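You operate a simulated robot arm through the tools that you are given. There is no shell and no other tool.

You run a simulated robot arm. Do the job below in one go: nothing can be reset, and whatever is moved stays where it is left.

Task
Set stitch length and tension on the blue-banded machine by the seam card.
Fine: free the blue lock to turn the stitch dial and lock it again; leave the grey dial alone.

Only the result counts: the job must be done as asked and must still hold three seconds after the hand-in. Knocking over, shifting, dropping, spilling or breaking anything else fails it.

Robot
A 7-joint arm with a two-finger gripper, fixed in place. Base frame: the origin is at the foot of the arm, x ahead of it, y to its left, z up. Readings come in m, rad, newtons and seconds.
With the tool pointing down near the work surface it reaches from about 0.34 to 0.72 m from the base axis. Its first joint turns from -1.152 to 1.152 rad. Payload 2.45 kg.
Tool frame: the origin (TCP) lies between the finger pads and is the grasp point; the fingertips stand 0.026 m ahead of it; z points along the fingers, y is the line along which they close. Largest opening 0.096 m; the body of the gripper starts 0.069 m behind the TCP.
Orientation is told as [roll, pitch, yaw] about the base's x, y, z axes, in that order, counted from this pose: with the fingers straight down and closing along the base's y, the tool's x points along the base's -x, its y along +y and its z along -z.

Tools
- The arm moves only by the tool step_arm. Its argument "steps" is a list of rows, each a list of 7 numbers: the shift along the tool's x, y, z in units of 200 mm (1.0 is 200 mm), then the turn, a rotation vector about the tool's x, y, z in units of 60 degrees (1.0 is 60 degrees), then the opening, from 0 (shut) to 1 (fully open). In form: [[tx, ty, tz, ax, ay, az, hand], ...]. A call has 1 to 20 rows; each row is the pose to reach, as a shift and turn from the pose commanded when the call began, along the tool's axes at that moment. A call with a number of a shift or a turn outside -1 to 1 is refused whole. Rows are played at 5 a second. More than 0.05 m and 0.15 rad between two rows, or a gripper value outside its range, and nothing of the call is played. Where a pose cannot be reached the arm comes as near as it can. A force on the tool above 40 N (or 10 N above the force at the start of the call, whichever is more), or a blocked arm, ends the call early, and 0.2 s more pass. Each finger halts on what it meets, pressing with about 20 N; the grip force reading is that of the motor and also rises with nothing between the fingers. The clock runs only during rows and for 0.2 s after the last one: add rows that repeat a pose to give the fingers time. The reply holds the time, the measured pose of the TCP, the force on the tool along the base axes, the opening and the grip force, in the units named above and with some noise, with the torque about the TCP (base axes, N m) and any sound that the robot's microphone picked up, and new pictures: "pictures" is both (left out), scene, wrist or none.
- Cameras (640 x 400 px; columns grow to the right, rows downward): "scene" is fixed at [0.1688, -0.3891, 1.4318]; the picture's right is [0.79, -0.62, 0.00], its down [-0.30, -0.38, -0.87] and it looks along [0.54, 0.69, -0.48] (base axes); focal length 214 px, centre (320, 200). "wrist" rides on the gripper at [0.082, 0.003, -0.098] in the tool frame; the picture's right is [-0.04, 1.00, 0.00], its down [-0.73, -0.03, -0.68] and it looks along [-0.68, -0.03, 0.73] (tool axes); focal length 256 px, centre (320, 200). There is no depth. A picture from a camera that has moved, and an enlarged one, comes with that camera's place and axes in the base frame and with its lens.
- inspect(camera, box): a new picture of the part [left, top, right, bottom] of that camera's present view, enlarged. No time passes.
- sign_off(): hands the job in; it is judged then, once.

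Places have to be worked out from the pictures, the camera data and where the tool is seen. Open the gripper and draw the arm clear of the work before you hand the job in, unless the task says otherwise.

The tools are called after ">>>" by a JSON object that holds its "method" and its "body". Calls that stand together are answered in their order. step_arm: Moves the arm, as the interface text tells. Its arguments: {"type":"object","properties":{"steps":{"type":"array","items":{"type":"array","items":{"type":"number"}}},"pictures":{"type":"string","enum":["both","scene","wrist","none"]}},"required":["steps"]} The other tools are called the same way: inspect (camera, box) takes an enlarged picture of a part of a camera's view; sign_off () hands the job in.

At the start:

```text
time: 0.0
eef_pos: [0.3307, -0.135, 1.2988]
ee_rot: [0.0, 0.0, 0.0]
ft_force: [0.3, 0.1, 0.4]
moment: [0.01, 0.01, 0.0]
finger_gap: 0.096
grip_force: 0.0
```

scene: 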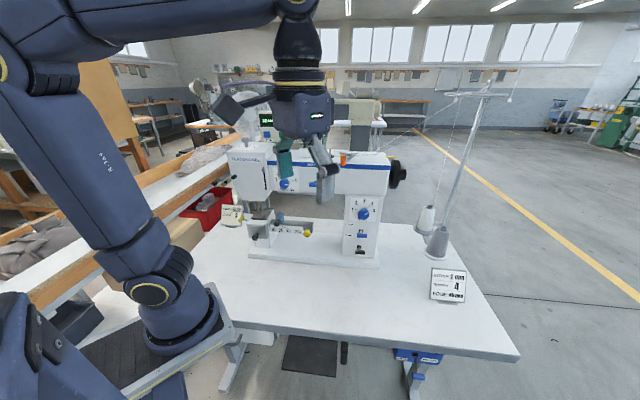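
wrist: 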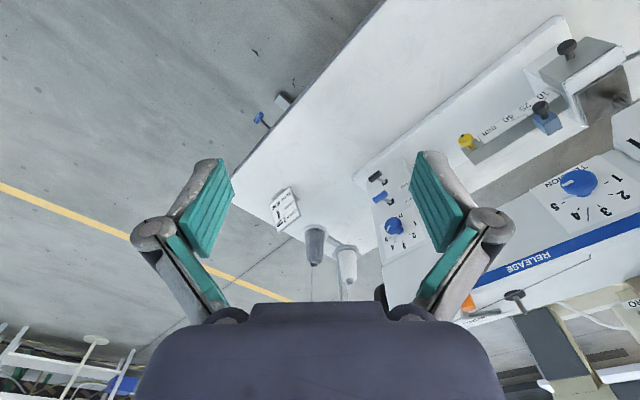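

I'll look closely at the scene first: the seam card, the dials and locks on the machine.

>>> {"method": "inspect", "body": {"camera": "scene", "box": [420, 255, 480, 315]}}

>>> {"method": "inspect", "body": {"camera": "scene", "box": [330, 180, 410, 270]}}

>>> {"method": "inspect", "body": {"camera": "scene", "box": [220, 140, 340, 260]}}

>>> {"method": "inspect", "body": {"camera": "wrist", "box": [360, 0, 640, 320]}}

```text
6.67 times, centred on (450, 285) of scene
camera zoom: at [0.1688, -0.3891, 1.4318], right [0.79, -0.62, 0.0], down [-0.3, -0.38, -0.87], along [0.54, 0.69, -0.48], focal length 1430 px, centre (-547, -367)
```

zoom: 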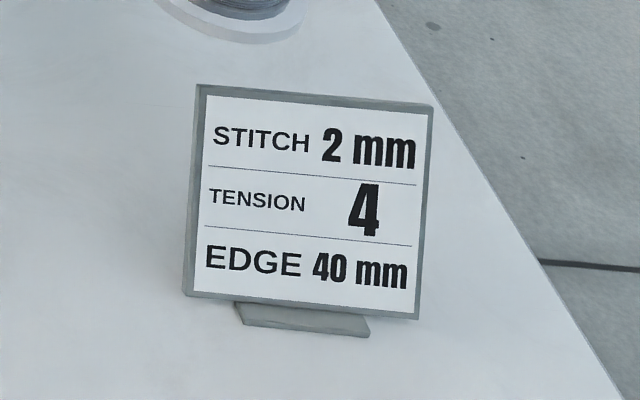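

```text
4.44 times, centred on (370, 225) of scene
camera zoom: at [0.1688, -0.3891, 1.4318], right [0.79, -0.62, 0.0], down [-0.3, -0.38, -0.87], along [0.54, 0.69, -0.48], focal length 953 px, centre (98, 89)
```

zoom: 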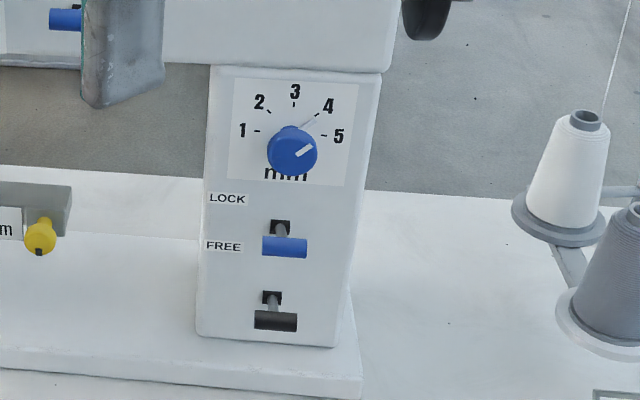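

```text
3.33 times, centred on (280, 200) of scene
camera zoom: at [0.1688, -0.3891, 1.4318], right [0.79, -0.62, 0.0], down [-0.3, -0.38, -0.87], along [0.54, 0.69, -0.48], focal length 715 px, centre (453, 200)
```

zoom: 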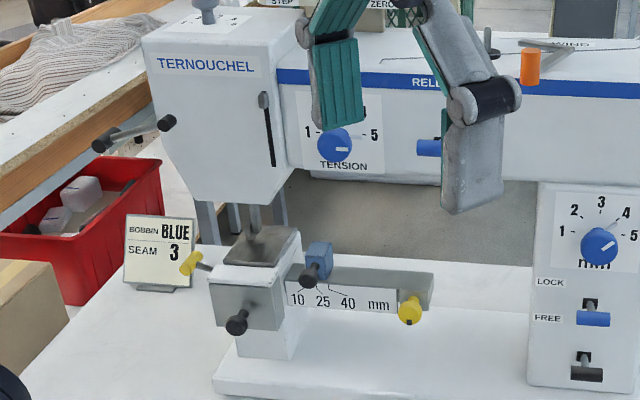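

```text
1.25 times, centred on (500, 160) of wrist
camera zoom: at [0.249, -0.1309, 1.3965], right [0.04, 1.0, 0.0], down [0.73, -0.03, 0.68], along [0.68, -0.03, -0.73], focal length 320 px, centre (95, 250)
```

zoom: 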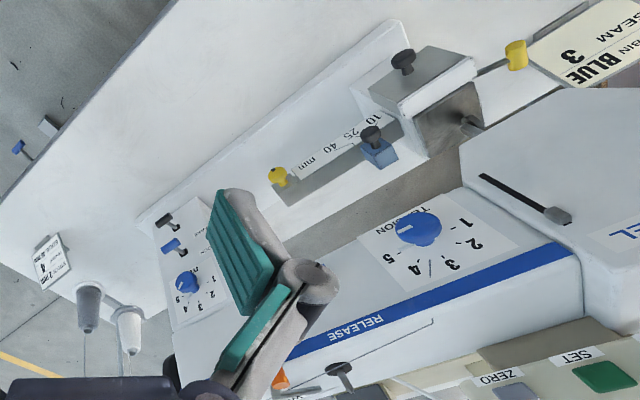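

The seam card reads stitch 2 mm, tension 4; stitch dial is currently near 4.5 and tension near 5. I'll zoom further in on the levers, the release marking, and the rest of the bench before moving.

>>> {"method": "inspect", "body": {"camera": "scene", "box": [340, 220, 384, 264]}}

>>> {"method": "inspect", "body": {"camera": "scene", "box": [340, 190, 390, 226]}}

>>> {"method": "inspect", "body": {"camera": "scene", "box": [300, 80, 420, 180]}}

>>> {"method": "inspect", "body": {"camera": "scene", "box": [180, 60, 320, 160]}}

>>> {"method": "inspect", "body": {"camera": "wrist", "box": [440, 240, 640, 400]}}

>>> {"method": "inspect", "body": {"camera": "wrist", "box": [520, 140, 640, 240]}}

>>> {"method": "inspect", "body": {"camera": "wrist", "box": [355, 160, 435, 270]}}

```text
9.09 times, centred on (362, 242) of scene
camera zoom: at [0.1688, -0.3891, 1.4318], right [0.79, -0.62, 0.0], down [-0.3, -0.38, -0.87], along [0.54, 0.69, -0.48], focal length 1950 px, centre (-62, -182)
```

zoom: 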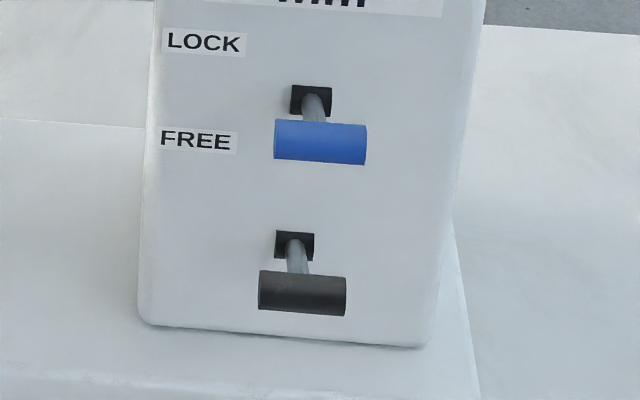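

```text
11.11 times, centred on (365, 208) of scene
camera zoom: at [0.1688, -0.3891, 1.4318], right [0.79, -0.62, 0.0], down [-0.3, -0.38, -0.87], along [0.54, 0.69, -0.48], focal length 2383 px, centre (-180, 111)
```

zoom: 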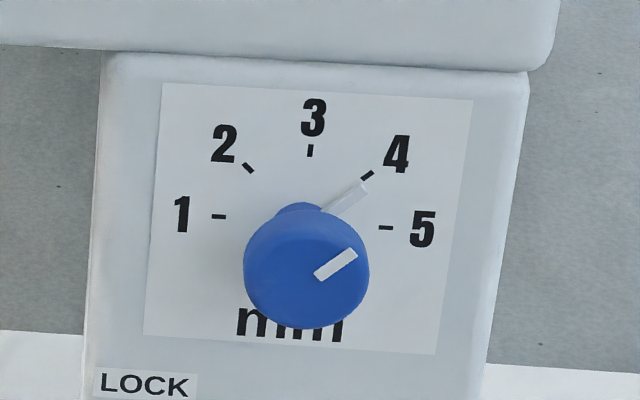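

```text
4.00 times, centred on (360, 130) of scene
camera zoom: at [0.1688, -0.3891, 1.4318], right [0.79, -0.62, 0.0], down [-0.3, -0.38, -0.87], along [0.54, 0.69, -0.48], focal length 858 px, centre (160, 480)
```

zoom: 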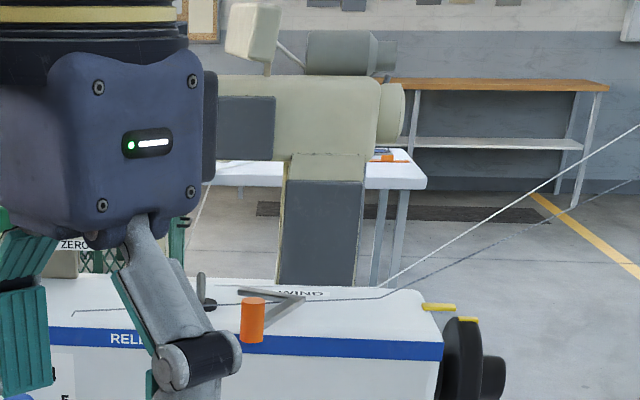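

```text
4.00 times, centred on (250, 110) of scene
camera zoom: at [0.1688, -0.3891, 1.4318], right [0.79, -0.62, 0.0], down [-0.3, -0.38, -0.87], along [0.54, 0.69, -0.48], focal length 858 px, centre (600, 560)
```

zoom: 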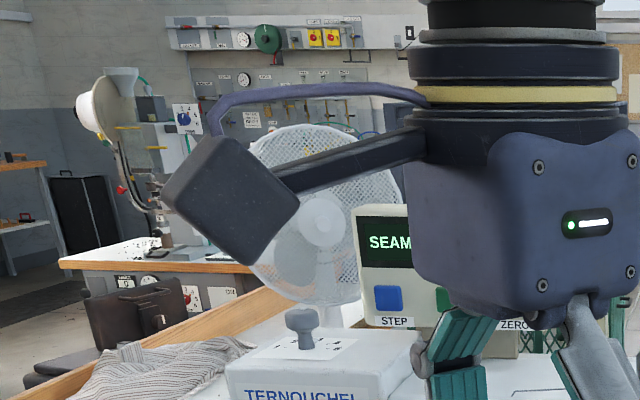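

```text
2.50 times, centred on (540, 320) of wrist
camera zoom: at [0.249, -0.1309, 1.3965], right [0.04, 1.0, 0.0], down [0.73, -0.03, 0.68], along [0.68, -0.03, -0.73], focal length 640 px, centre (-230, -100)
```

zoom: 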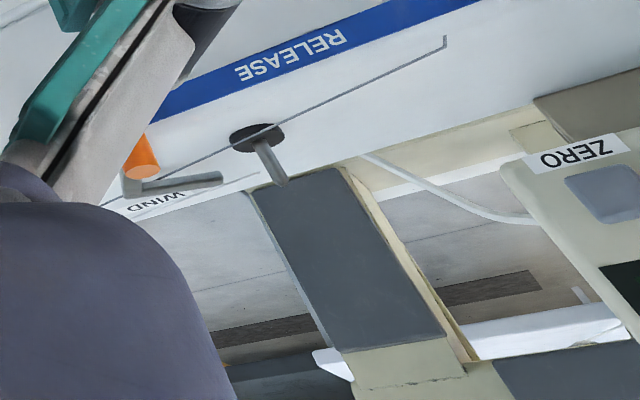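

```text
4.00 times, centred on (580, 190) of wrist
camera zoom: at [0.249, -0.1309, 1.3965], right [0.04, 1.0, 0.0], down [0.73, -0.03, 0.68], along [0.68, -0.03, -0.73], focal length 1024 px, centre (-720, 240)
```

zoom: 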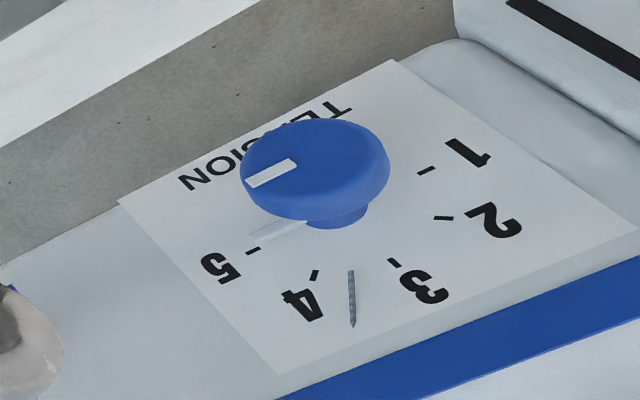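

```text
3.64 times, centred on (395, 215) of wrist
camera zoom: at [0.249, -0.1309, 1.3965], right [0.04, 1.0, 0.0], down [0.73, -0.03, 0.68], along [0.68, -0.03, -0.73], focal length 931 px, centre (47, 146)
```

zoom: 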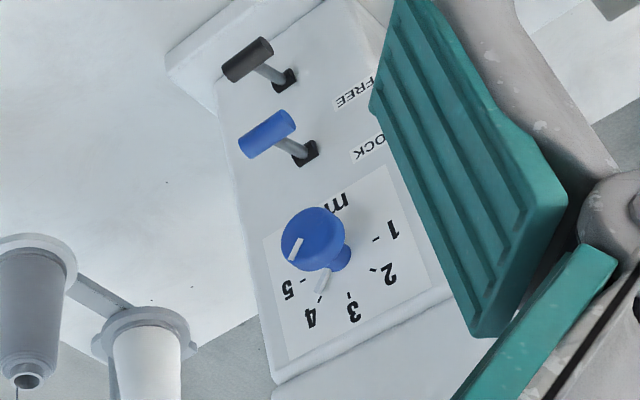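

The stitch dial sits near (0.67, 0.01, 1.03), the tension dial near (0.49, 0.23, 1.12), the blue lever near (0.66, -0.01, 0.96), and the panel faces roughly [-0.7,-0.7]. I'll shift forward in free space and yaw the tool 45° so that I can then tilt it toward the panel.

>>> {"method": "step_arm", "body": {"steps": [[-0.1, -0.03, 0.0, 0, 0, 0.1, 0.3], [-0.2, -0.06, 0.0, 0, 0, 0.2, 0.3], [-0.3, -0.09, 0.0, 0, 0, 0.3, 0.3], [-0.4, -0.12, 0.0, 0, 0, 0.4, 0.3], [-0.45, -0.15, 0.0, 0, 0, 0.5, 0.3], [-0.5, -0.18, 0.0, 0, 0, 0.6, 0.3], [-0.5, -0.2, 0.0, 0, 0, 0.7, 0.3], [-0.5, -0.2, 0.0, 0, 0, 0.75, 0.3]], "pictures": "both"}}

```text
time: 1.8
eef_pos: [0.43, -0.175, 1.2985]
ee_rot: [0.0, 0.0, -0.786]
ft_force: [-0.3, 0.9, -0.7]
moment: [0.01, 0.0, 0.0]
finger_gap: 0.0285
grip_force: 0.0
camera wrist: at [0.3749, -0.1139, 1.3964], right [0.74, 0.68, 0.0], down [0.5, -0.54, 0.68], along [0.46, -0.5, -0.73], focal length 256 px, centre (320, 200)
```

scene: 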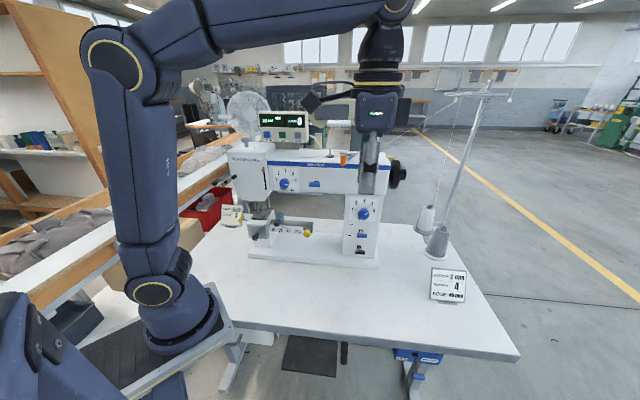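
wrist: 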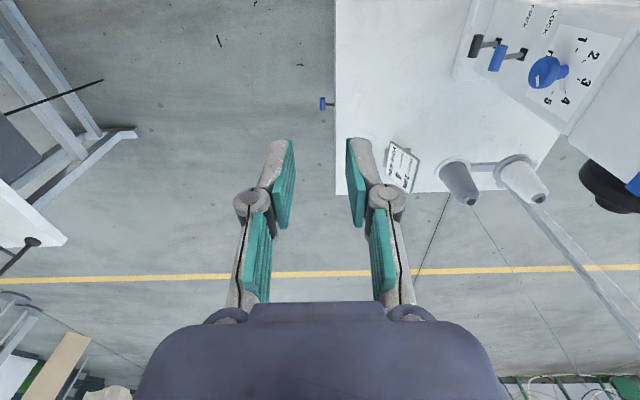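

The arm followed well. The machine is now largely unobscured, so I'll zoom in on the display, the tension panel and the small blue part beside it.

>>> {"method": "inspect", "body": {"camera": "scene", "box": [250, 105, 320, 150]}}

>>> {"method": "inspect", "body": {"camera": "scene", "box": [260, 160, 340, 200]}}

>>> {"method": "inspect", "body": {"camera": "scene", "box": [215, 190, 345, 270]}}

>>> {"method": "inspect", "body": {"camera": "wrist", "box": [460, 0, 620, 120]}}

>>> {"method": "inspect", "body": {"camera": "scene", "box": [220, 140, 300, 200]}}

```text
8.89 times, centred on (285, 128) of scene
camera zoom: at [0.1688, -0.3891, 1.4318], right [0.79, -0.62, 0.0], down [-0.3, -0.38, -0.87], along [0.54, 0.69, -0.48], focal length 1906 px, centre (631, 844)
```

zoom: 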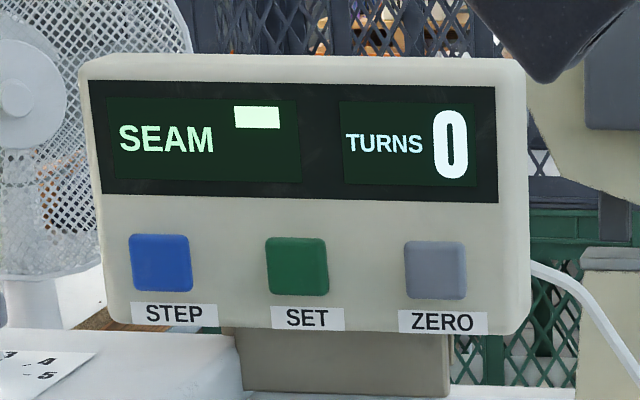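

```text
8.00 times, centred on (300, 180) of scene
camera zoom: at [0.1688, -0.3891, 1.4318], right [0.79, -0.62, 0.0], down [-0.3, -0.38, -0.87], along [0.54, 0.69, -0.48], focal length 1716 px, centre (480, 360)
```

zoom: 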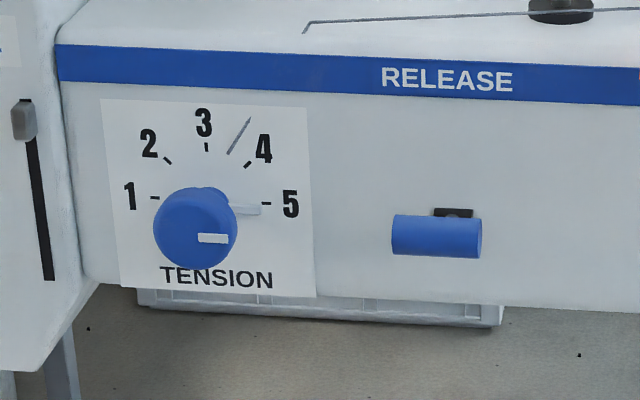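

```text
4.92 times, centred on (280, 230) of scene
camera zoom: at [0.1688, -0.3891, 1.4318], right [0.79, -0.62, 0.0], down [-0.3, -0.38, -0.87], along [0.54, 0.69, -0.48], focal length 1056 px, centre (517, 52)
```

zoom: 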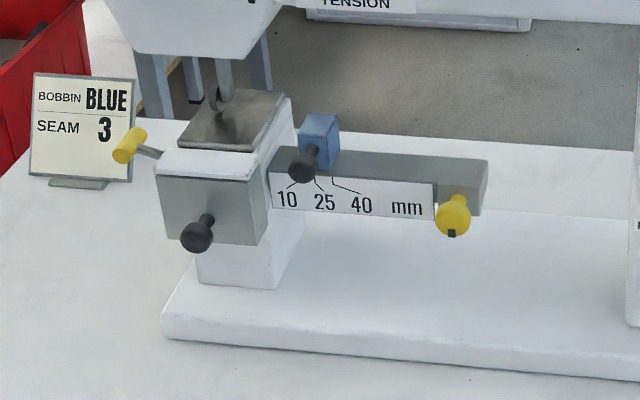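

```text
3.33 times, centred on (540, 60) of wrist
camera zoom: at [0.3749, -0.1139, 1.3964], right [0.74, 0.68, 0.0], down [0.5, -0.54, 0.68], along [0.46, -0.5, -0.73], focal length 853 px, centre (-413, 667)
```

zoom: 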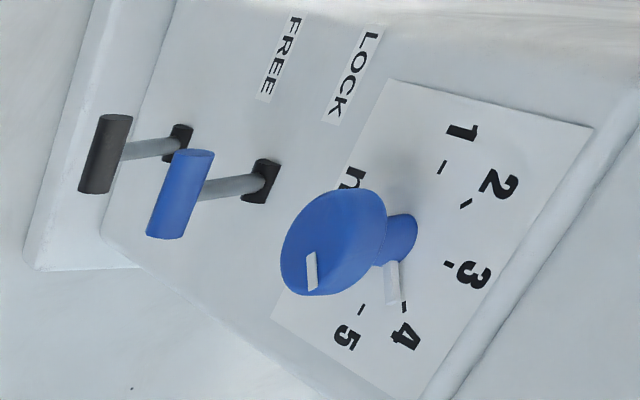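

```text
6.67 times, centred on (260, 170) of scene
camera zoom: at [0.1688, -0.3891, 1.4318], right [0.79, -0.62, 0.0], down [-0.3, -0.38, -0.87], along [0.54, 0.69, -0.48], focal length 1430 px, centre (720, 400)
```

zoom: 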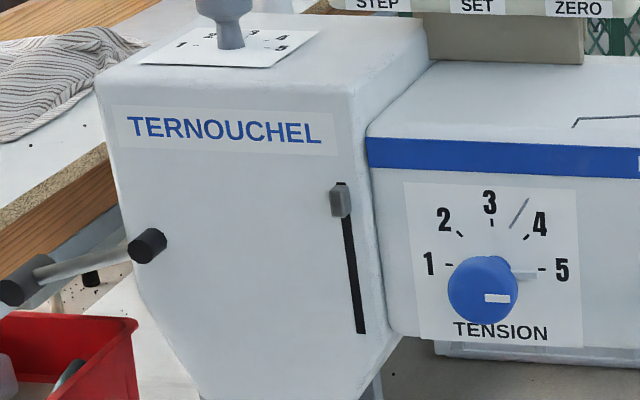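

The tension dial pointer is at 5, the stitch pointer at 4, the blue lock lever looks tilted toward LOCK, and the grey dial is the one on top of the head (hands off). Now I tilt the tool toward the panel about tool x, staying well clear.

>>> {"method": "step_arm", "body": {"steps": [[0, 0.0, 0.05, -0.12, 0, 0, 0.3], [0, 0.0, 0.1, -0.24, 0, 0, 0.3], [0, 0.0, 0.15, -0.36, 0, 0, 0.3], [0, 0.0, 0.2, -0.48, 0, 0, 0.3], [0, 0.0, 0.25, -0.6, 0, 0, 0.3], [0, 0.0, 0.3, -0.72, 0, 0, 0.3], [0, 0.0, 0.35, -0.84, 0, 0, 0.3], [0, 0.0, 0.4, -0.96, 0, 0, 0.3]], "pictures": "scene"}}

```text
time: 3.6
eef_pos: [0.4307, -0.1745, 1.2187]
ee_rot: [1.007, -0.003, -0.785]
ft_force: [0.0, -0.1, 0.3]
moment: [0.03, -0.04, 0.0]
finger_gap: 0.029
grip_force: 0.0
```

scene: 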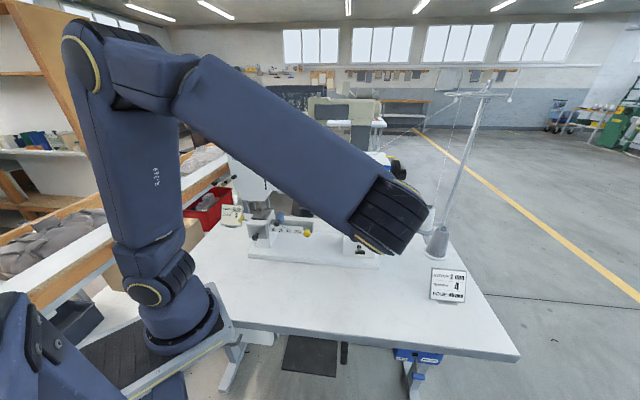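

The tool is 58° tilted. I'll finish the tilt to horizontal and bring the TCP to about (0.52, -0.13, 1.00), still about 0.2 m from the panel.

>>> {"method": "step_arm", "body": {"steps": [[-0.02, -0.084, 0.124, -0.07, 0, 0, 0.3], [-0.04, -0.167, 0.248, -0.14, 0, 0, 0.3], [-0.06, -0.25, 0.371, -0.21, 0, 0, 0.3], [-0.08, -0.334, 0.495, -0.28, 0, 0, 0.3], [-0.1, -0.418, 0.619, -0.35, 0, 0, 0.3], [-0.12, -0.5, 0.743, -0.42, 0, 0, 0.3], [-0.14, -0.584, 0.866, -0.48, 0, 0, 0.3], [-0.16, -0.668, 0.99, -0.54, 0, 0, 0.3], [-0.16, -0.668, 0.99, -0.54, 0, 0, 0.3]], "pictures": "both"}}

```text
time: 5.6
eef_pos: [0.521, -0.1313, 0.9975]
ee_rot: [1.572, 0.0, -0.785]
ft_force: [-0.3, 0.5, 0.4]
moment: [0.0, 0.0, 0.01]
finger_gap: 0.0288
grip_force: 0.1
camera wrist: at [0.3937, -0.1419, 1.0007], right [0.03, -0.03, 1.0], down [0.04, -1.0, -0.03], along [1.0, 0.04, -0.03], focal length 256 px, centre (320, 200)
```

scene: 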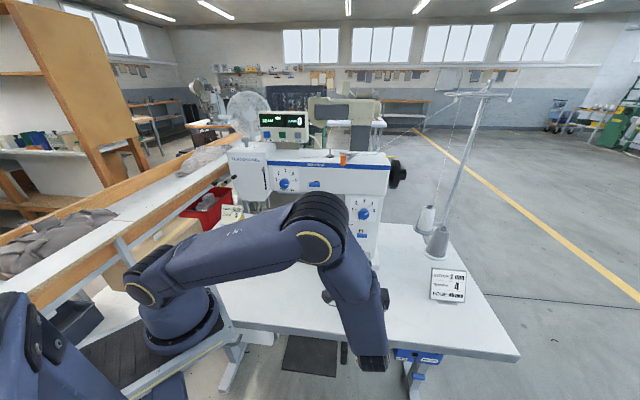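
wrist: 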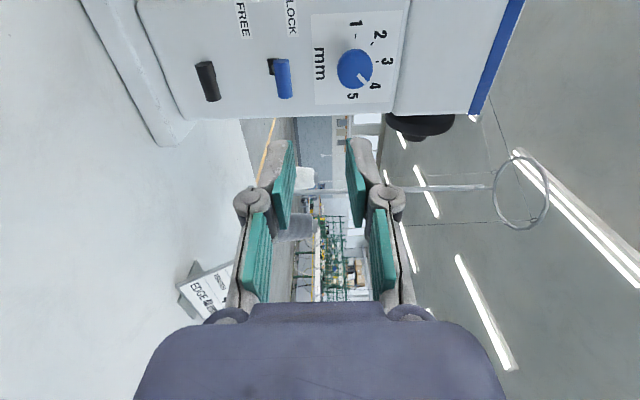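

Good pose: the panel is visible in both cameras. I'll zoom in to triangulate the lever handle, dial and panel orientation precisely.

>>> {"method": "inspect", "body": {"camera": "wrist", "box": [180, 0, 420, 140]}}

>>> {"method": "inspect", "body": {"camera": "scene", "box": [336, 190, 392, 262]}}

>>> {"method": "inspect", "body": {"camera": "scene", "box": [264, 160, 334, 200]}}

```text
2.67 times, centred on (300, 70) of wrist
camera zoom: at [0.3937, -0.1419, 1.0007], right [0.03, -0.03, 1.0], down [0.04, -1.0, -0.03], along [1.0, 0.04, -0.03], focal length 683 px, centre (373, 547)
```

zoom: 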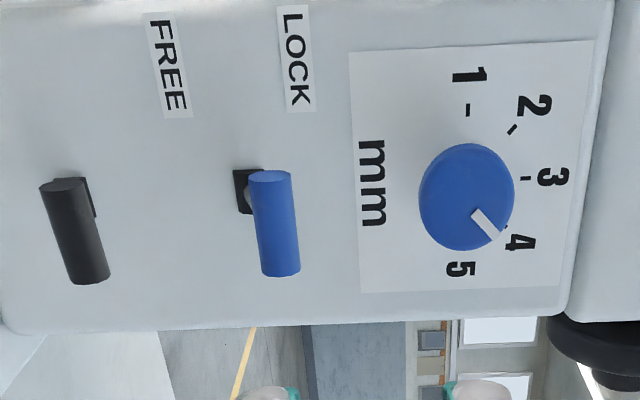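

```text
5.56 times, centred on (364, 226) of scene
camera zoom: at [0.1688, -0.3891, 1.4318], right [0.79, -0.62, 0.0], down [-0.3, -0.38, -0.87], along [0.54, 0.69, -0.48], focal length 1192 px, centre (76, 56)
```

zoom: 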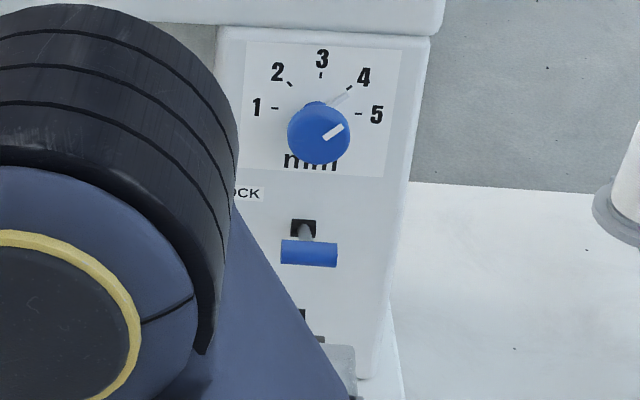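

```text
9.14 times, centred on (299, 180) of scene
camera zoom: at [0.1688, -0.3891, 1.4318], right [0.79, -0.62, 0.0], down [-0.3, -0.38, -0.87], along [0.54, 0.69, -0.48], focal length 1961 px, centre (512, 383)
```

zoom: 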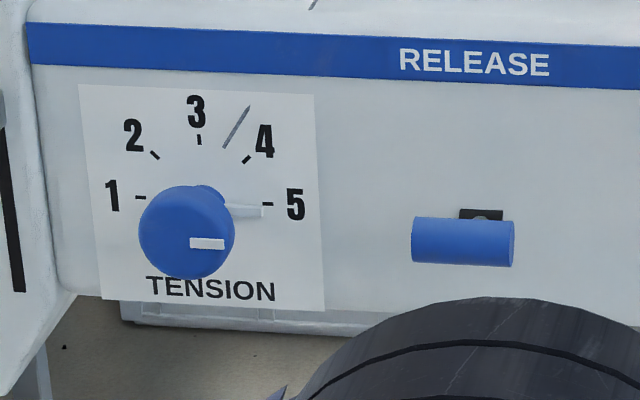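

Triangulation gives (u along panel, n into panel): knob face u≈0.468, n≈0.482, z≈1.036; blue handle n≈0.459, z≈0.958; panel at n≈0.505; black handle z≈0.88. I'll move with fingers open ~24 mm in front of the blue handle, stopping ~25 mm short.

>>> {"method": "step_arm", "body": {"steps": [[-0.01, -0.05, 0.155, 0, 0, 0, 0.25], [-0.02, -0.1, 0.31, 0, 0, 0, 0.25], [-0.0335, -0.15, 0.465, 0, 0, 0, 0.25], [-0.0335, -0.2, 0.6, 0, 0, 0, 0.25], [-0.0335, -0.2, 0.622, 0, 0, 0, 0.25]], "pictures": "both"}}

>>> {"method": "inspect", "body": {"camera": "wrist", "box": [180, 40, 460, 215]}}

>>> {"method": "inspect", "body": {"camera": "scene", "box": [320, 190, 400, 270]}}

```text
time: 6.8
eef_pos: [0.6141, -0.0462, 0.9589]
ee_rot: [1.571, 0.001, -0.785]
ft_force: [0.3, 0.1, -0.1]
moment: [-0.01, 0.0, 0.02]
finger_gap: 0.024
grip_force: 0.1
camera wrist: at [0.4863, -0.058, 0.9619], right [0.03, -0.03, 1.0], down [0.04, -1.0, -0.03], along [1.0, 0.04, -0.03], focal length 256 px, centre (320, 200)
```

scene: 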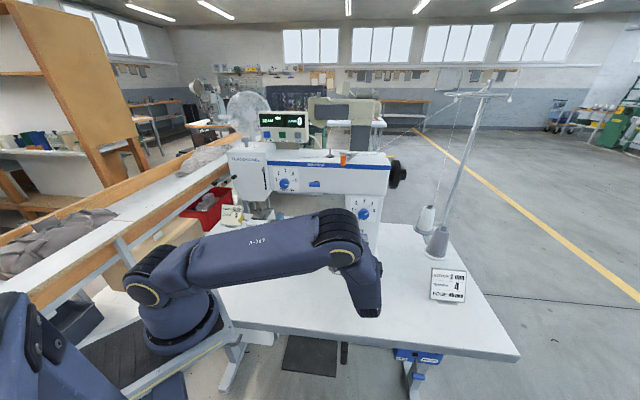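
wrist: 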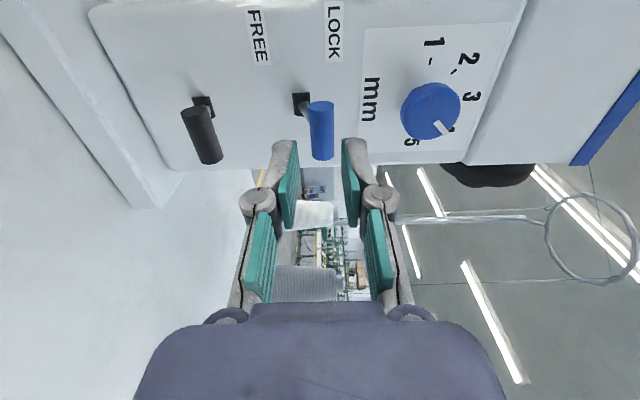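

```text
2.29 times, centred on (320, 128) of wrist
camera zoom: at [0.4863, -0.058, 0.9619], right [0.03, -0.03, 1.0], down [0.04, -1.0, -0.03], along [1.0, 0.04, -0.03], focal length 585 px, centre (320, 366)
```

zoom: 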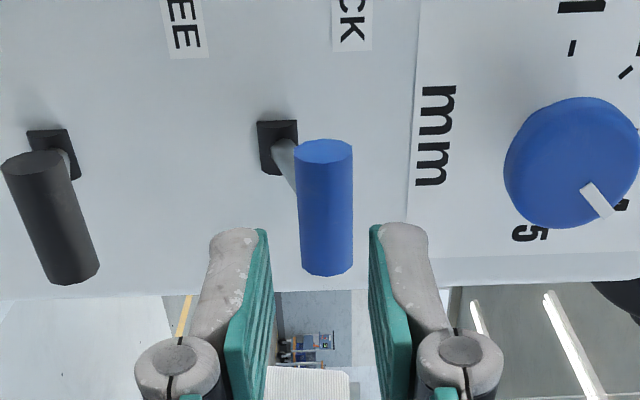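

```text
5.00 times, centred on (360, 230) of scene
camera zoom: at [0.1688, -0.3891, 1.4318], right [0.79, -0.62, 0.0], down [-0.3, -0.38, -0.87], along [0.54, 0.69, -0.48], focal length 1072 px, centre (120, 50)
```

zoom: 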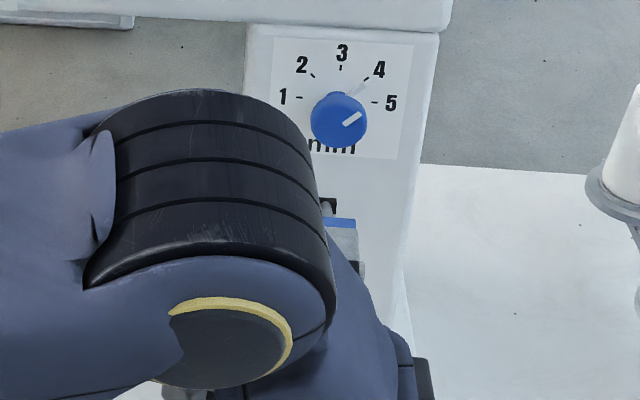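

The handle is centred between the fingers in height. I advance 47 mm so the fingertips straddle the bar, then check.

>>> {"method": "step_arm", "body": {"steps": [[0, 0, 0.08, 0, 0, 0, 0.25], [0, 0, 0.16, 0, 0, 0, 0.25], [0, 0, 0.235, 0, 0, 0, 0.25], [0, 0, 0.235, 0, 0, 0, 0.25]], "pictures": "wrist"}}

>>> {"method": "inspect", "body": {"camera": "wrist", "box": [180, 40, 460, 215]}}

```text
time: 7.8
eef_pos: [0.647, -0.0153, 0.9588]
ee_rot: [1.57, -0.001, -0.786]
ft_force: [-1.1, -0.4, 0.2]
moment: [0.03, 0.02, -0.01]
finger_gap: 0.0238
grip_force: 0.0
camera wrist: at [0.5191, -0.0253, 0.9612], right [0.03, -0.03, 1.0], down [0.04, -1.0, -0.03], along [1.0, 0.04, -0.03], focal length 256 px, centre (320, 200)
```

wrist: 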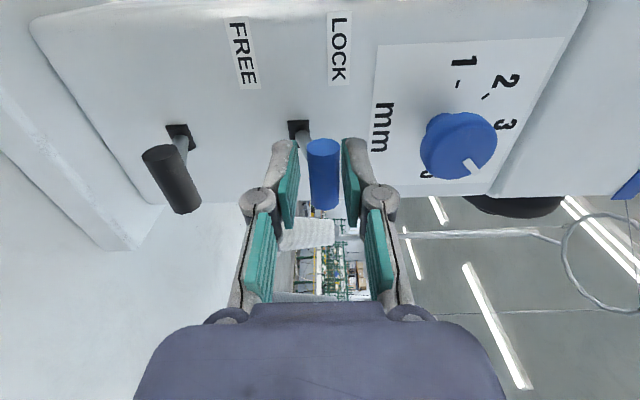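

```text
2.29 times, centred on (320, 128) of wrist
camera zoom: at [0.5191, -0.0253, 0.9612], right [0.03, -0.03, 1.0], down [0.04, -1.0, -0.03], along [1.0, 0.04, -0.03], focal length 585 px, centre (320, 366)
```

zoom: 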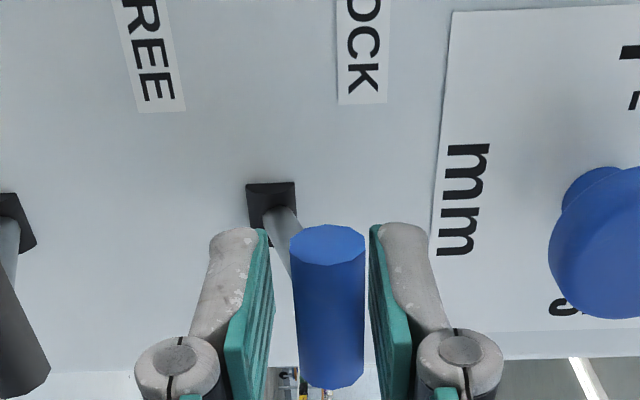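

The bar is straddled with ~4 mm clearance either side. Now I push down slowly (upper finger presses the bar) toward FREE, watching force.

>>> {"method": "step_arm", "body": {"steps": [[0, -0.025, 0, 0, 0, 0, 0.25], [0, -0.05, 0, 0, 0, 0, 0.25], [0, -0.075, 0, 0, 0, 0, 0.25], [0, -0.1, 0, 0, 0, 0, 0.25], [0, -0.125, 0, 0, 0, 0, 0.25], [0, -0.14, 0, 0, 0, 0, 0.25]], "pictures": "wrist"}}

>>> {"method": "inspect", "body": {"camera": "wrist", "box": [180, 40, 460, 215]}}

```text
time: 9.2
eef_pos: [0.6472, -0.0142, 0.9306]
ee_rot: [1.572, 0.001, -0.787]
ft_force: [-1.9, 0.2, 1.5]
moment: [0.08, -0.05, 0.0]
finger_gap: 0.0251
grip_force: 0.7
camera wrist: at [0.5194, -0.0244, 0.9345], right [0.03, -0.03, 1.0], down [0.04, -1.0, -0.03], along [1.0, 0.04, -0.03], focal length 256 px, centre (320, 200)
```

wrist: 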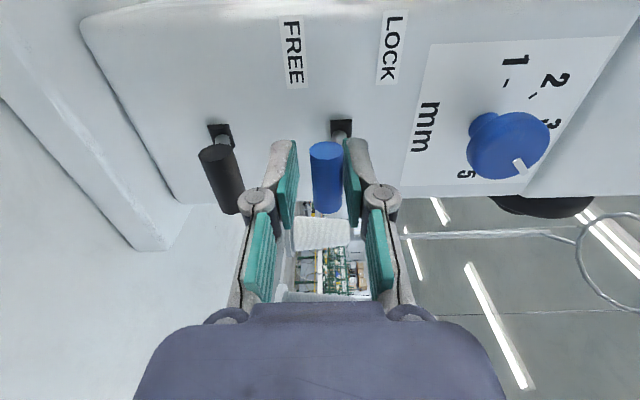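

```text
2.29 times, centred on (320, 128) of wrist
camera zoom: at [0.5194, -0.0244, 0.9345], right [0.03, -0.03, 1.0], down [0.04, -1.0, -0.03], along [1.0, 0.04, -0.03], focal length 585 px, centre (320, 366)
```

zoom: 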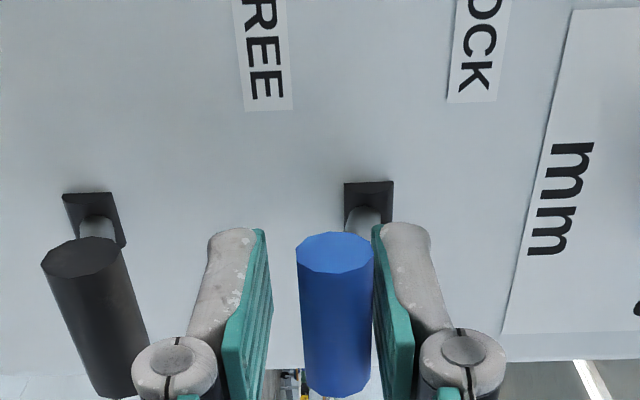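

The lever is following (force ~1.5 N), now slightly below the pivot. I continue down in small steps, keeping the lower finger clear of the black lever.

>>> {"method": "step_arm", "body": {"steps": [[0, -0.012, 0, 0, 0, 0, 0.25], [0, -0.024, 0, 0, 0, 0, 0.25], [0, -0.036, 0, 0, 0, 0, 0.25], [0, -0.036, 0, 0, 0, 0, 0.25]], "pictures": "wrist"}}

>>> {"method": "inspect", "body": {"camera": "wrist", "box": [180, 40, 460, 215]}}

```text
time: 10.2
eef_pos: [0.6464, -0.0132, 0.9257]
ee_rot: [1.572, -0.001, -0.786]
ft_force: [1.1, 0.7, 10.9]
moment: [0.18, -0.16, 0.0]
finger_gap: 0.0309
grip_force: 4.9
camera wrist: at [0.5195, -0.0244, 0.9278], right [0.03, -0.03, 1.0], down [0.04, -1.0, -0.03], along [1.0, 0.04, -0.02], focal length 256 px, centre (320, 200)
```

wrist: 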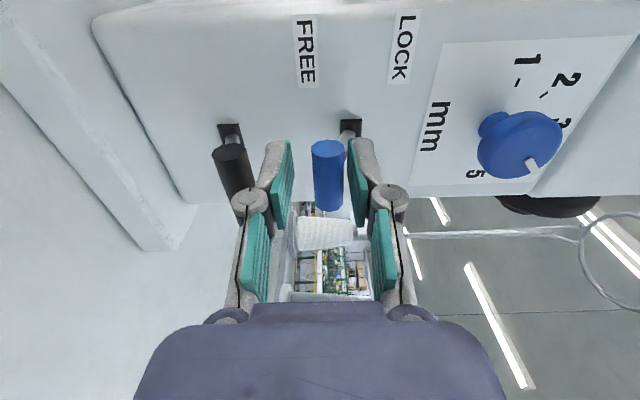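

```text
2.29 times, centred on (320, 128) of wrist
camera zoom: at [0.5195, -0.0244, 0.9278], right [0.03, -0.03, 1.0], down [0.04, -1.0, -0.03], along [1.0, 0.04, -0.02], focal length 585 px, centre (320, 366)
```

zoom: 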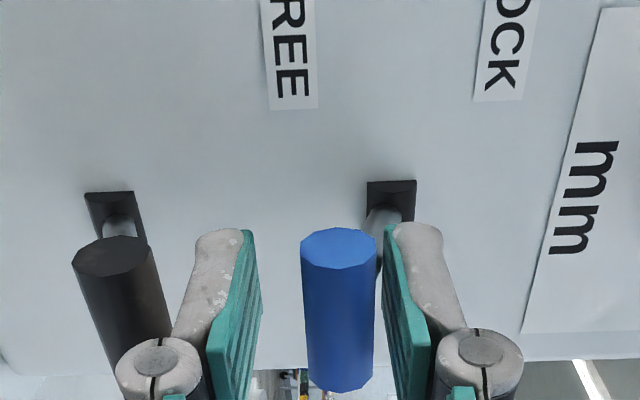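

Force rose to ~11 N and the bar sits ~16 mm below the pivot (mirror of the LOCK position), so it's at the FREE stop. I re-centre on the bar, then back out and check that it stays.

>>> {"method": "step_arm", "body": {"steps": [[0, 0.014, 0, 0, 0, 0, 0.25], [0, 0.028, 0, 0, 0, 0, 0.25], [0, 0.028, -0.1, 0, 0, 0, 0.25], [0, 0.028, -0.2, 0, 0, 0, 0.25], [0, 0.028, -0.35, 0, 0, 0, 0.25]], "pictures": "wrist"}}

>>> {"method": "inspect", "body": {"camera": "wrist", "box": [180, 0, 500, 200]}}

```text
time: 11.4
eef_pos: [0.5978, -0.0636, 0.9323]
ee_rot: [1.571, 0.001, -0.785]
ft_force: [0.6, 0.4, 0.3]
moment: [-0.01, -0.02, -0.01]
finger_gap: 0.0238
grip_force: 0.0
camera wrist: at [0.4699, -0.0744, 0.935], right [0.03, -0.03, 1.0], down [0.04, -1.0, -0.03], along [1.0, 0.04, -0.03], focal length 256 px, centre (320, 200)
```

wrist: 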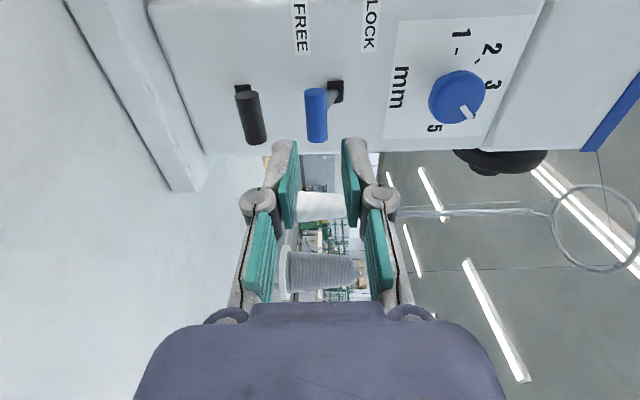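

```text
2.00 times, centred on (340, 100) of wrist
camera zoom: at [0.4699, -0.0744, 0.935], right [0.03, -0.03, 1.0], down [0.04, -1.0, -0.03], along [1.0, 0.04, -0.03], focal length 512 px, centre (280, 400)
```

zoom: 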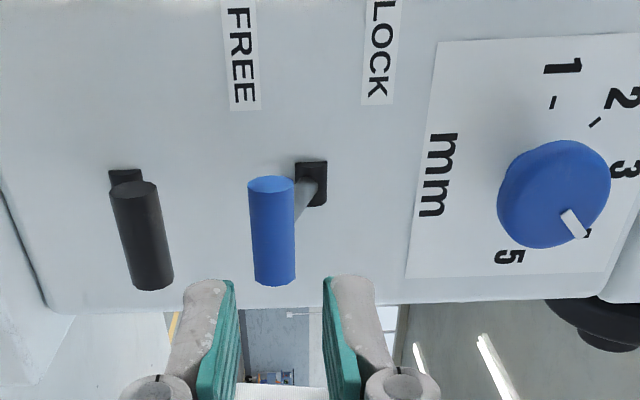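

The lever stays at FREE. I raise to the dial's height at standoff and start rotating the tool +45° about its axis (toward camera-on-top), opening the fingers for the 39 mm knob.

>>> {"method": "step_arm", "body": {"steps": [[0, 0.1, 0, 0, 0, 0.125, 0.4], [0, 0.2, 0, 0, 0, 0.25, 0.5], [0, 0.3, 0, 0, 0, 0.375, 0.6], [0, 0.4, 0, 0, 0, 0.5, 0.7], [0, 0.5, 0, 0, 0, 0.625, 0.7], [0, 0.52, 0, 0, 0, 0.75, 0.7], [0, 0.52, 0, 0, 0, 0.75, 0.7]], "pictures": "both"}}

```text
time: 13.0
eef_pos: [0.5975, -0.0624, 1.0355]
ee_rot: [1.57, 0.786, -0.785]
ft_force: [0.2, 0.6, 0.7]
moment: [-0.01, 0.0, -0.01]
finger_gap: 0.0673
grip_force: 0.0
camera wrist: at [0.488, -0.0925, 1.0944], right [0.52, -0.52, 0.68], down [-0.13, -0.83, -0.54], along [0.84, 0.19, -0.5], focal length 256 px, centre (320, 200)
```

scene: 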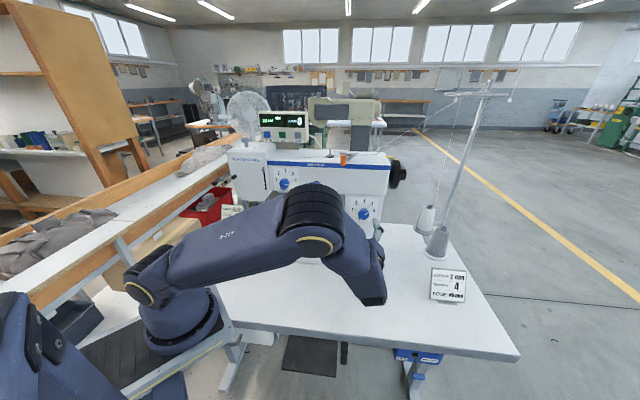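
wrist: 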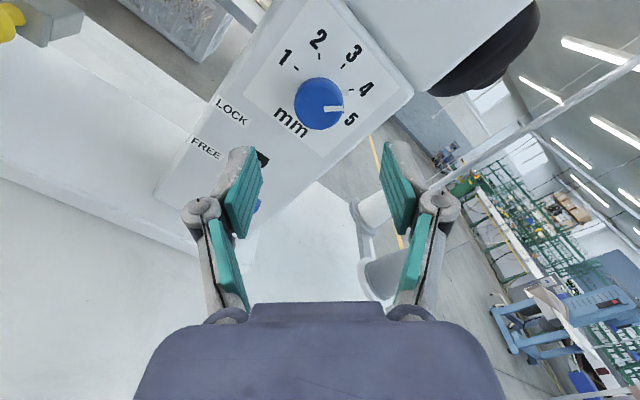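

The rotation works; continuing another +45° to camera-on-top (closing axis horizontal).

>>> {"method": "step_arm", "body": {"steps": [[0, 0, 0, 0, 0, 0.125, 0.7], [0, 0, 0, 0, 0, 0.25, 0.7], [0, 0, 0, 0, 0, 0.375, 0.7], [0, 0, 0, 0, 0, 0.5, 0.7], [0, 0, 0, 0, 0, 0.625, 0.7], [0, 0, 0, 0, 0, 0.75, 0.7], [0, 0, 0, 0, 0, 0.75, 0.7]], "pictures": "both"}}

>>> {"method": "inspect", "body": {"camera": "wrist", "box": [180, 0, 460, 175]}}

>>> {"method": "inspect", "body": {"camera": "scene", "box": [336, 185, 392, 225]}}

```text
time: 14.6
eef_pos: [0.5978, -0.0634, 1.0347]
ee_rot: [-1.596, 1.568, 2.331]
ft_force: [-0.5, 0.1, -0.9]
moment: [0.01, 0.01, 0.03]
finger_gap: 0.0672
grip_force: 0.2
camera wrist: at [0.5302, -0.1341, 1.1151], right [0.71, -0.71, -0.04], down [-0.5, -0.46, -0.73], along [0.5, 0.54, -0.68], focal length 256 px, centre (320, 200)
```

scene: 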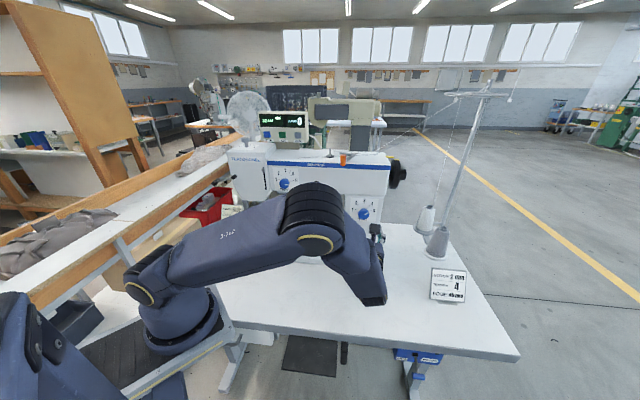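
wrist: 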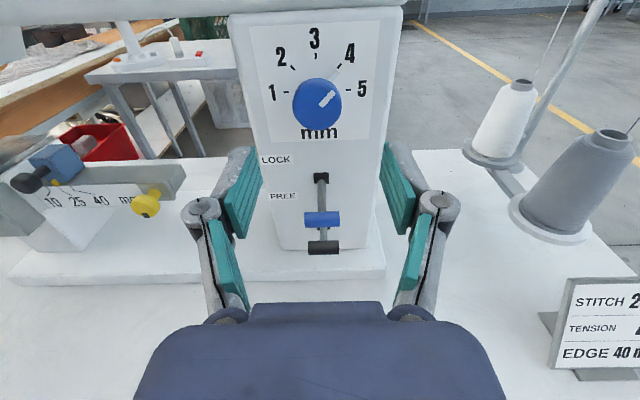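

```text
2.29 times, centred on (320, 88) of wrist
camera zoom: at [0.5302, -0.1341, 1.1151], right [0.71, -0.71, -0.04], down [-0.5, -0.46, -0.73], along [0.5, 0.54, -0.68], focal length 585 px, centre (320, 457)
```

zoom: 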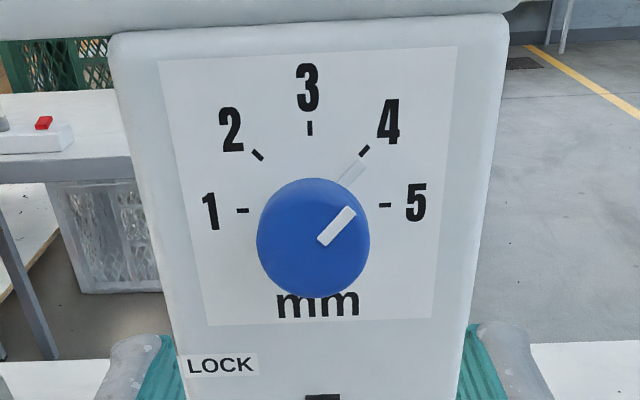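

```text
10.00 times, centred on (364, 205) of scene
camera zoom: at [0.1688, -0.3891, 1.4318], right [0.79, -0.62, 0.0], down [-0.3, -0.38, -0.87], along [0.54, 0.69, -0.48], focal length 2145 px, centre (-120, 150)
```

zoom: 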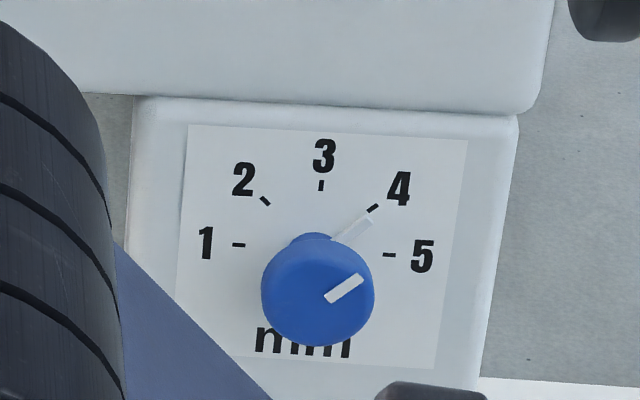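

Now I have a head-on view: the knob is ~3 mm left and ~2 mm below my axis, and panel is parallel to the tool plane. I correct this and advance 95 mm so the fingertips sit ~6 mm from the panel either side of the knob.

>>> {"method": "step_arm", "body": {"steps": [[-0.01, -0.015, 0.0, 0, 0, 0, 0.7], [-0.01, -0.015, 0.15, 0, 0, 0, 0.7], [-0.01, -0.015, 0.3, 0, 0, 0, 0.7], [-0.01, -0.015, 0.4, 0, 0, 0, 0.7], [-0.01, -0.015, 0.475, 0, 0, 0, 0.7], [-0.01, -0.015, 0.475, 0, 0, 0, 0.7]], "pictures": "both"}}

>>> {"method": "inspect", "body": {"camera": "wrist", "box": [180, 60, 460, 235]}}

>>> {"method": "inspect", "body": {"camera": "scene", "box": [336, 185, 392, 225]}}

```text
time: 16.0
eef_pos: [0.6642, 0.0084, 1.0314]
ee_rot: [2.167, 1.571, -0.191]
ft_force: [-0.6, -0.2, -0.4]
moment: [-0.02, -0.01, -0.01]
finger_gap: 0.0674
grip_force: 0.1
camera wrist: at [0.5964, -0.0633, 1.1138], right [0.71, -0.71, -0.04], down [-0.5, -0.46, -0.73], along [0.5, 0.54, -0.68], focal length 256 px, centre (320, 200)
```

scene: 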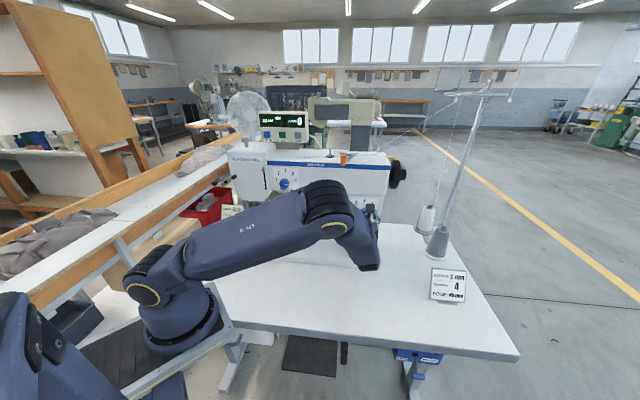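
wrist: 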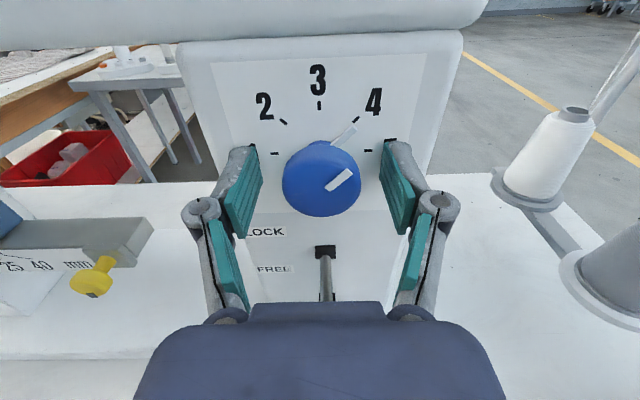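

```text
2.29 times, centred on (320, 148) of wrist
camera zoom: at [0.5964, -0.0633, 1.1138], right [0.71, -0.71, -0.04], down [-0.5, -0.46, -0.73], along [0.5, 0.54, -0.68], focal length 585 px, centre (320, 320)
```

zoom: 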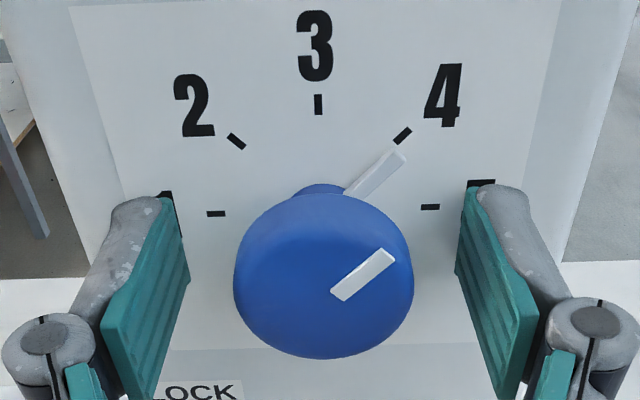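

```text
10.00 times, centred on (364, 205) of scene
camera zoom: at [0.1688, -0.3891, 1.4318], right [0.79, -0.62, 0.0], down [-0.3, -0.38, -0.87], along [0.54, 0.69, -0.48], focal length 2145 px, centre (-120, 150)
```

zoom: 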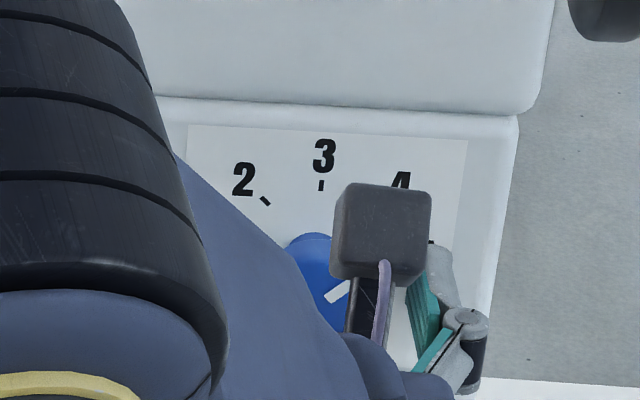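

Finger pads are centred on the knob (within ~1 mm). I back off 2 mm for panel clearance and close on the knob.

>>> {"method": "step_arm", "body": {"steps": [[0, 0.002, -0.01, 0, 0, 0, 0.55], [0, 0.002, -0.01, 0, 0, 0, 0.45], [0, 0.002, -0.01, 0, 0, 0, 0.3], [0, 0.002, -0.01, 0, 0, 0, 0.1], [0, 0.002, -0.01, 0, 0, 0, 0.0], [0, 0.002, -0.01, 0, 0, 0, 0.0]], "pictures": "wrist"}}

>>> {"method": "inspect", "body": {"camera": "wrist", "box": [180, 60, 460, 235]}}

```text
time: 17.4
eef_pos: [0.6624, 0.0057, 1.0323]
ee_rot: [0.609, 1.571, -1.747]
ft_force: [2.9, -1.2, -0.1]
moment: [-0.07, 0.1, -0.06]
finger_gap: 0.0363
grip_force: 45.2
camera wrist: at [0.5952, -0.0656, 1.1137], right [0.71, -0.71, -0.04], down [-0.5, -0.46, -0.73], along [0.5, 0.54, -0.68], focal length 256 px, centre (320, 200)
```

wrist: 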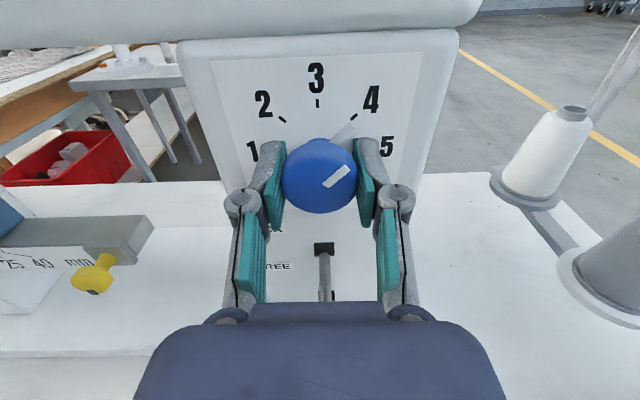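

```text
2.29 times, centred on (320, 148) of wrist
camera zoom: at [0.5952, -0.0656, 1.1137], right [0.71, -0.71, -0.04], down [-0.5, -0.46, -0.73], along [0.5, 0.54, -0.68], focal length 585 px, centre (320, 320)
```

zoom: 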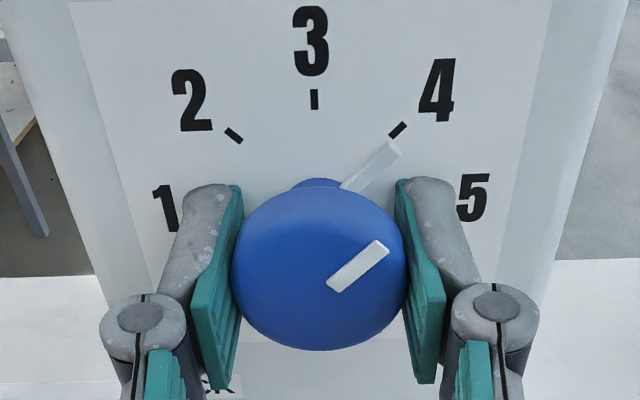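

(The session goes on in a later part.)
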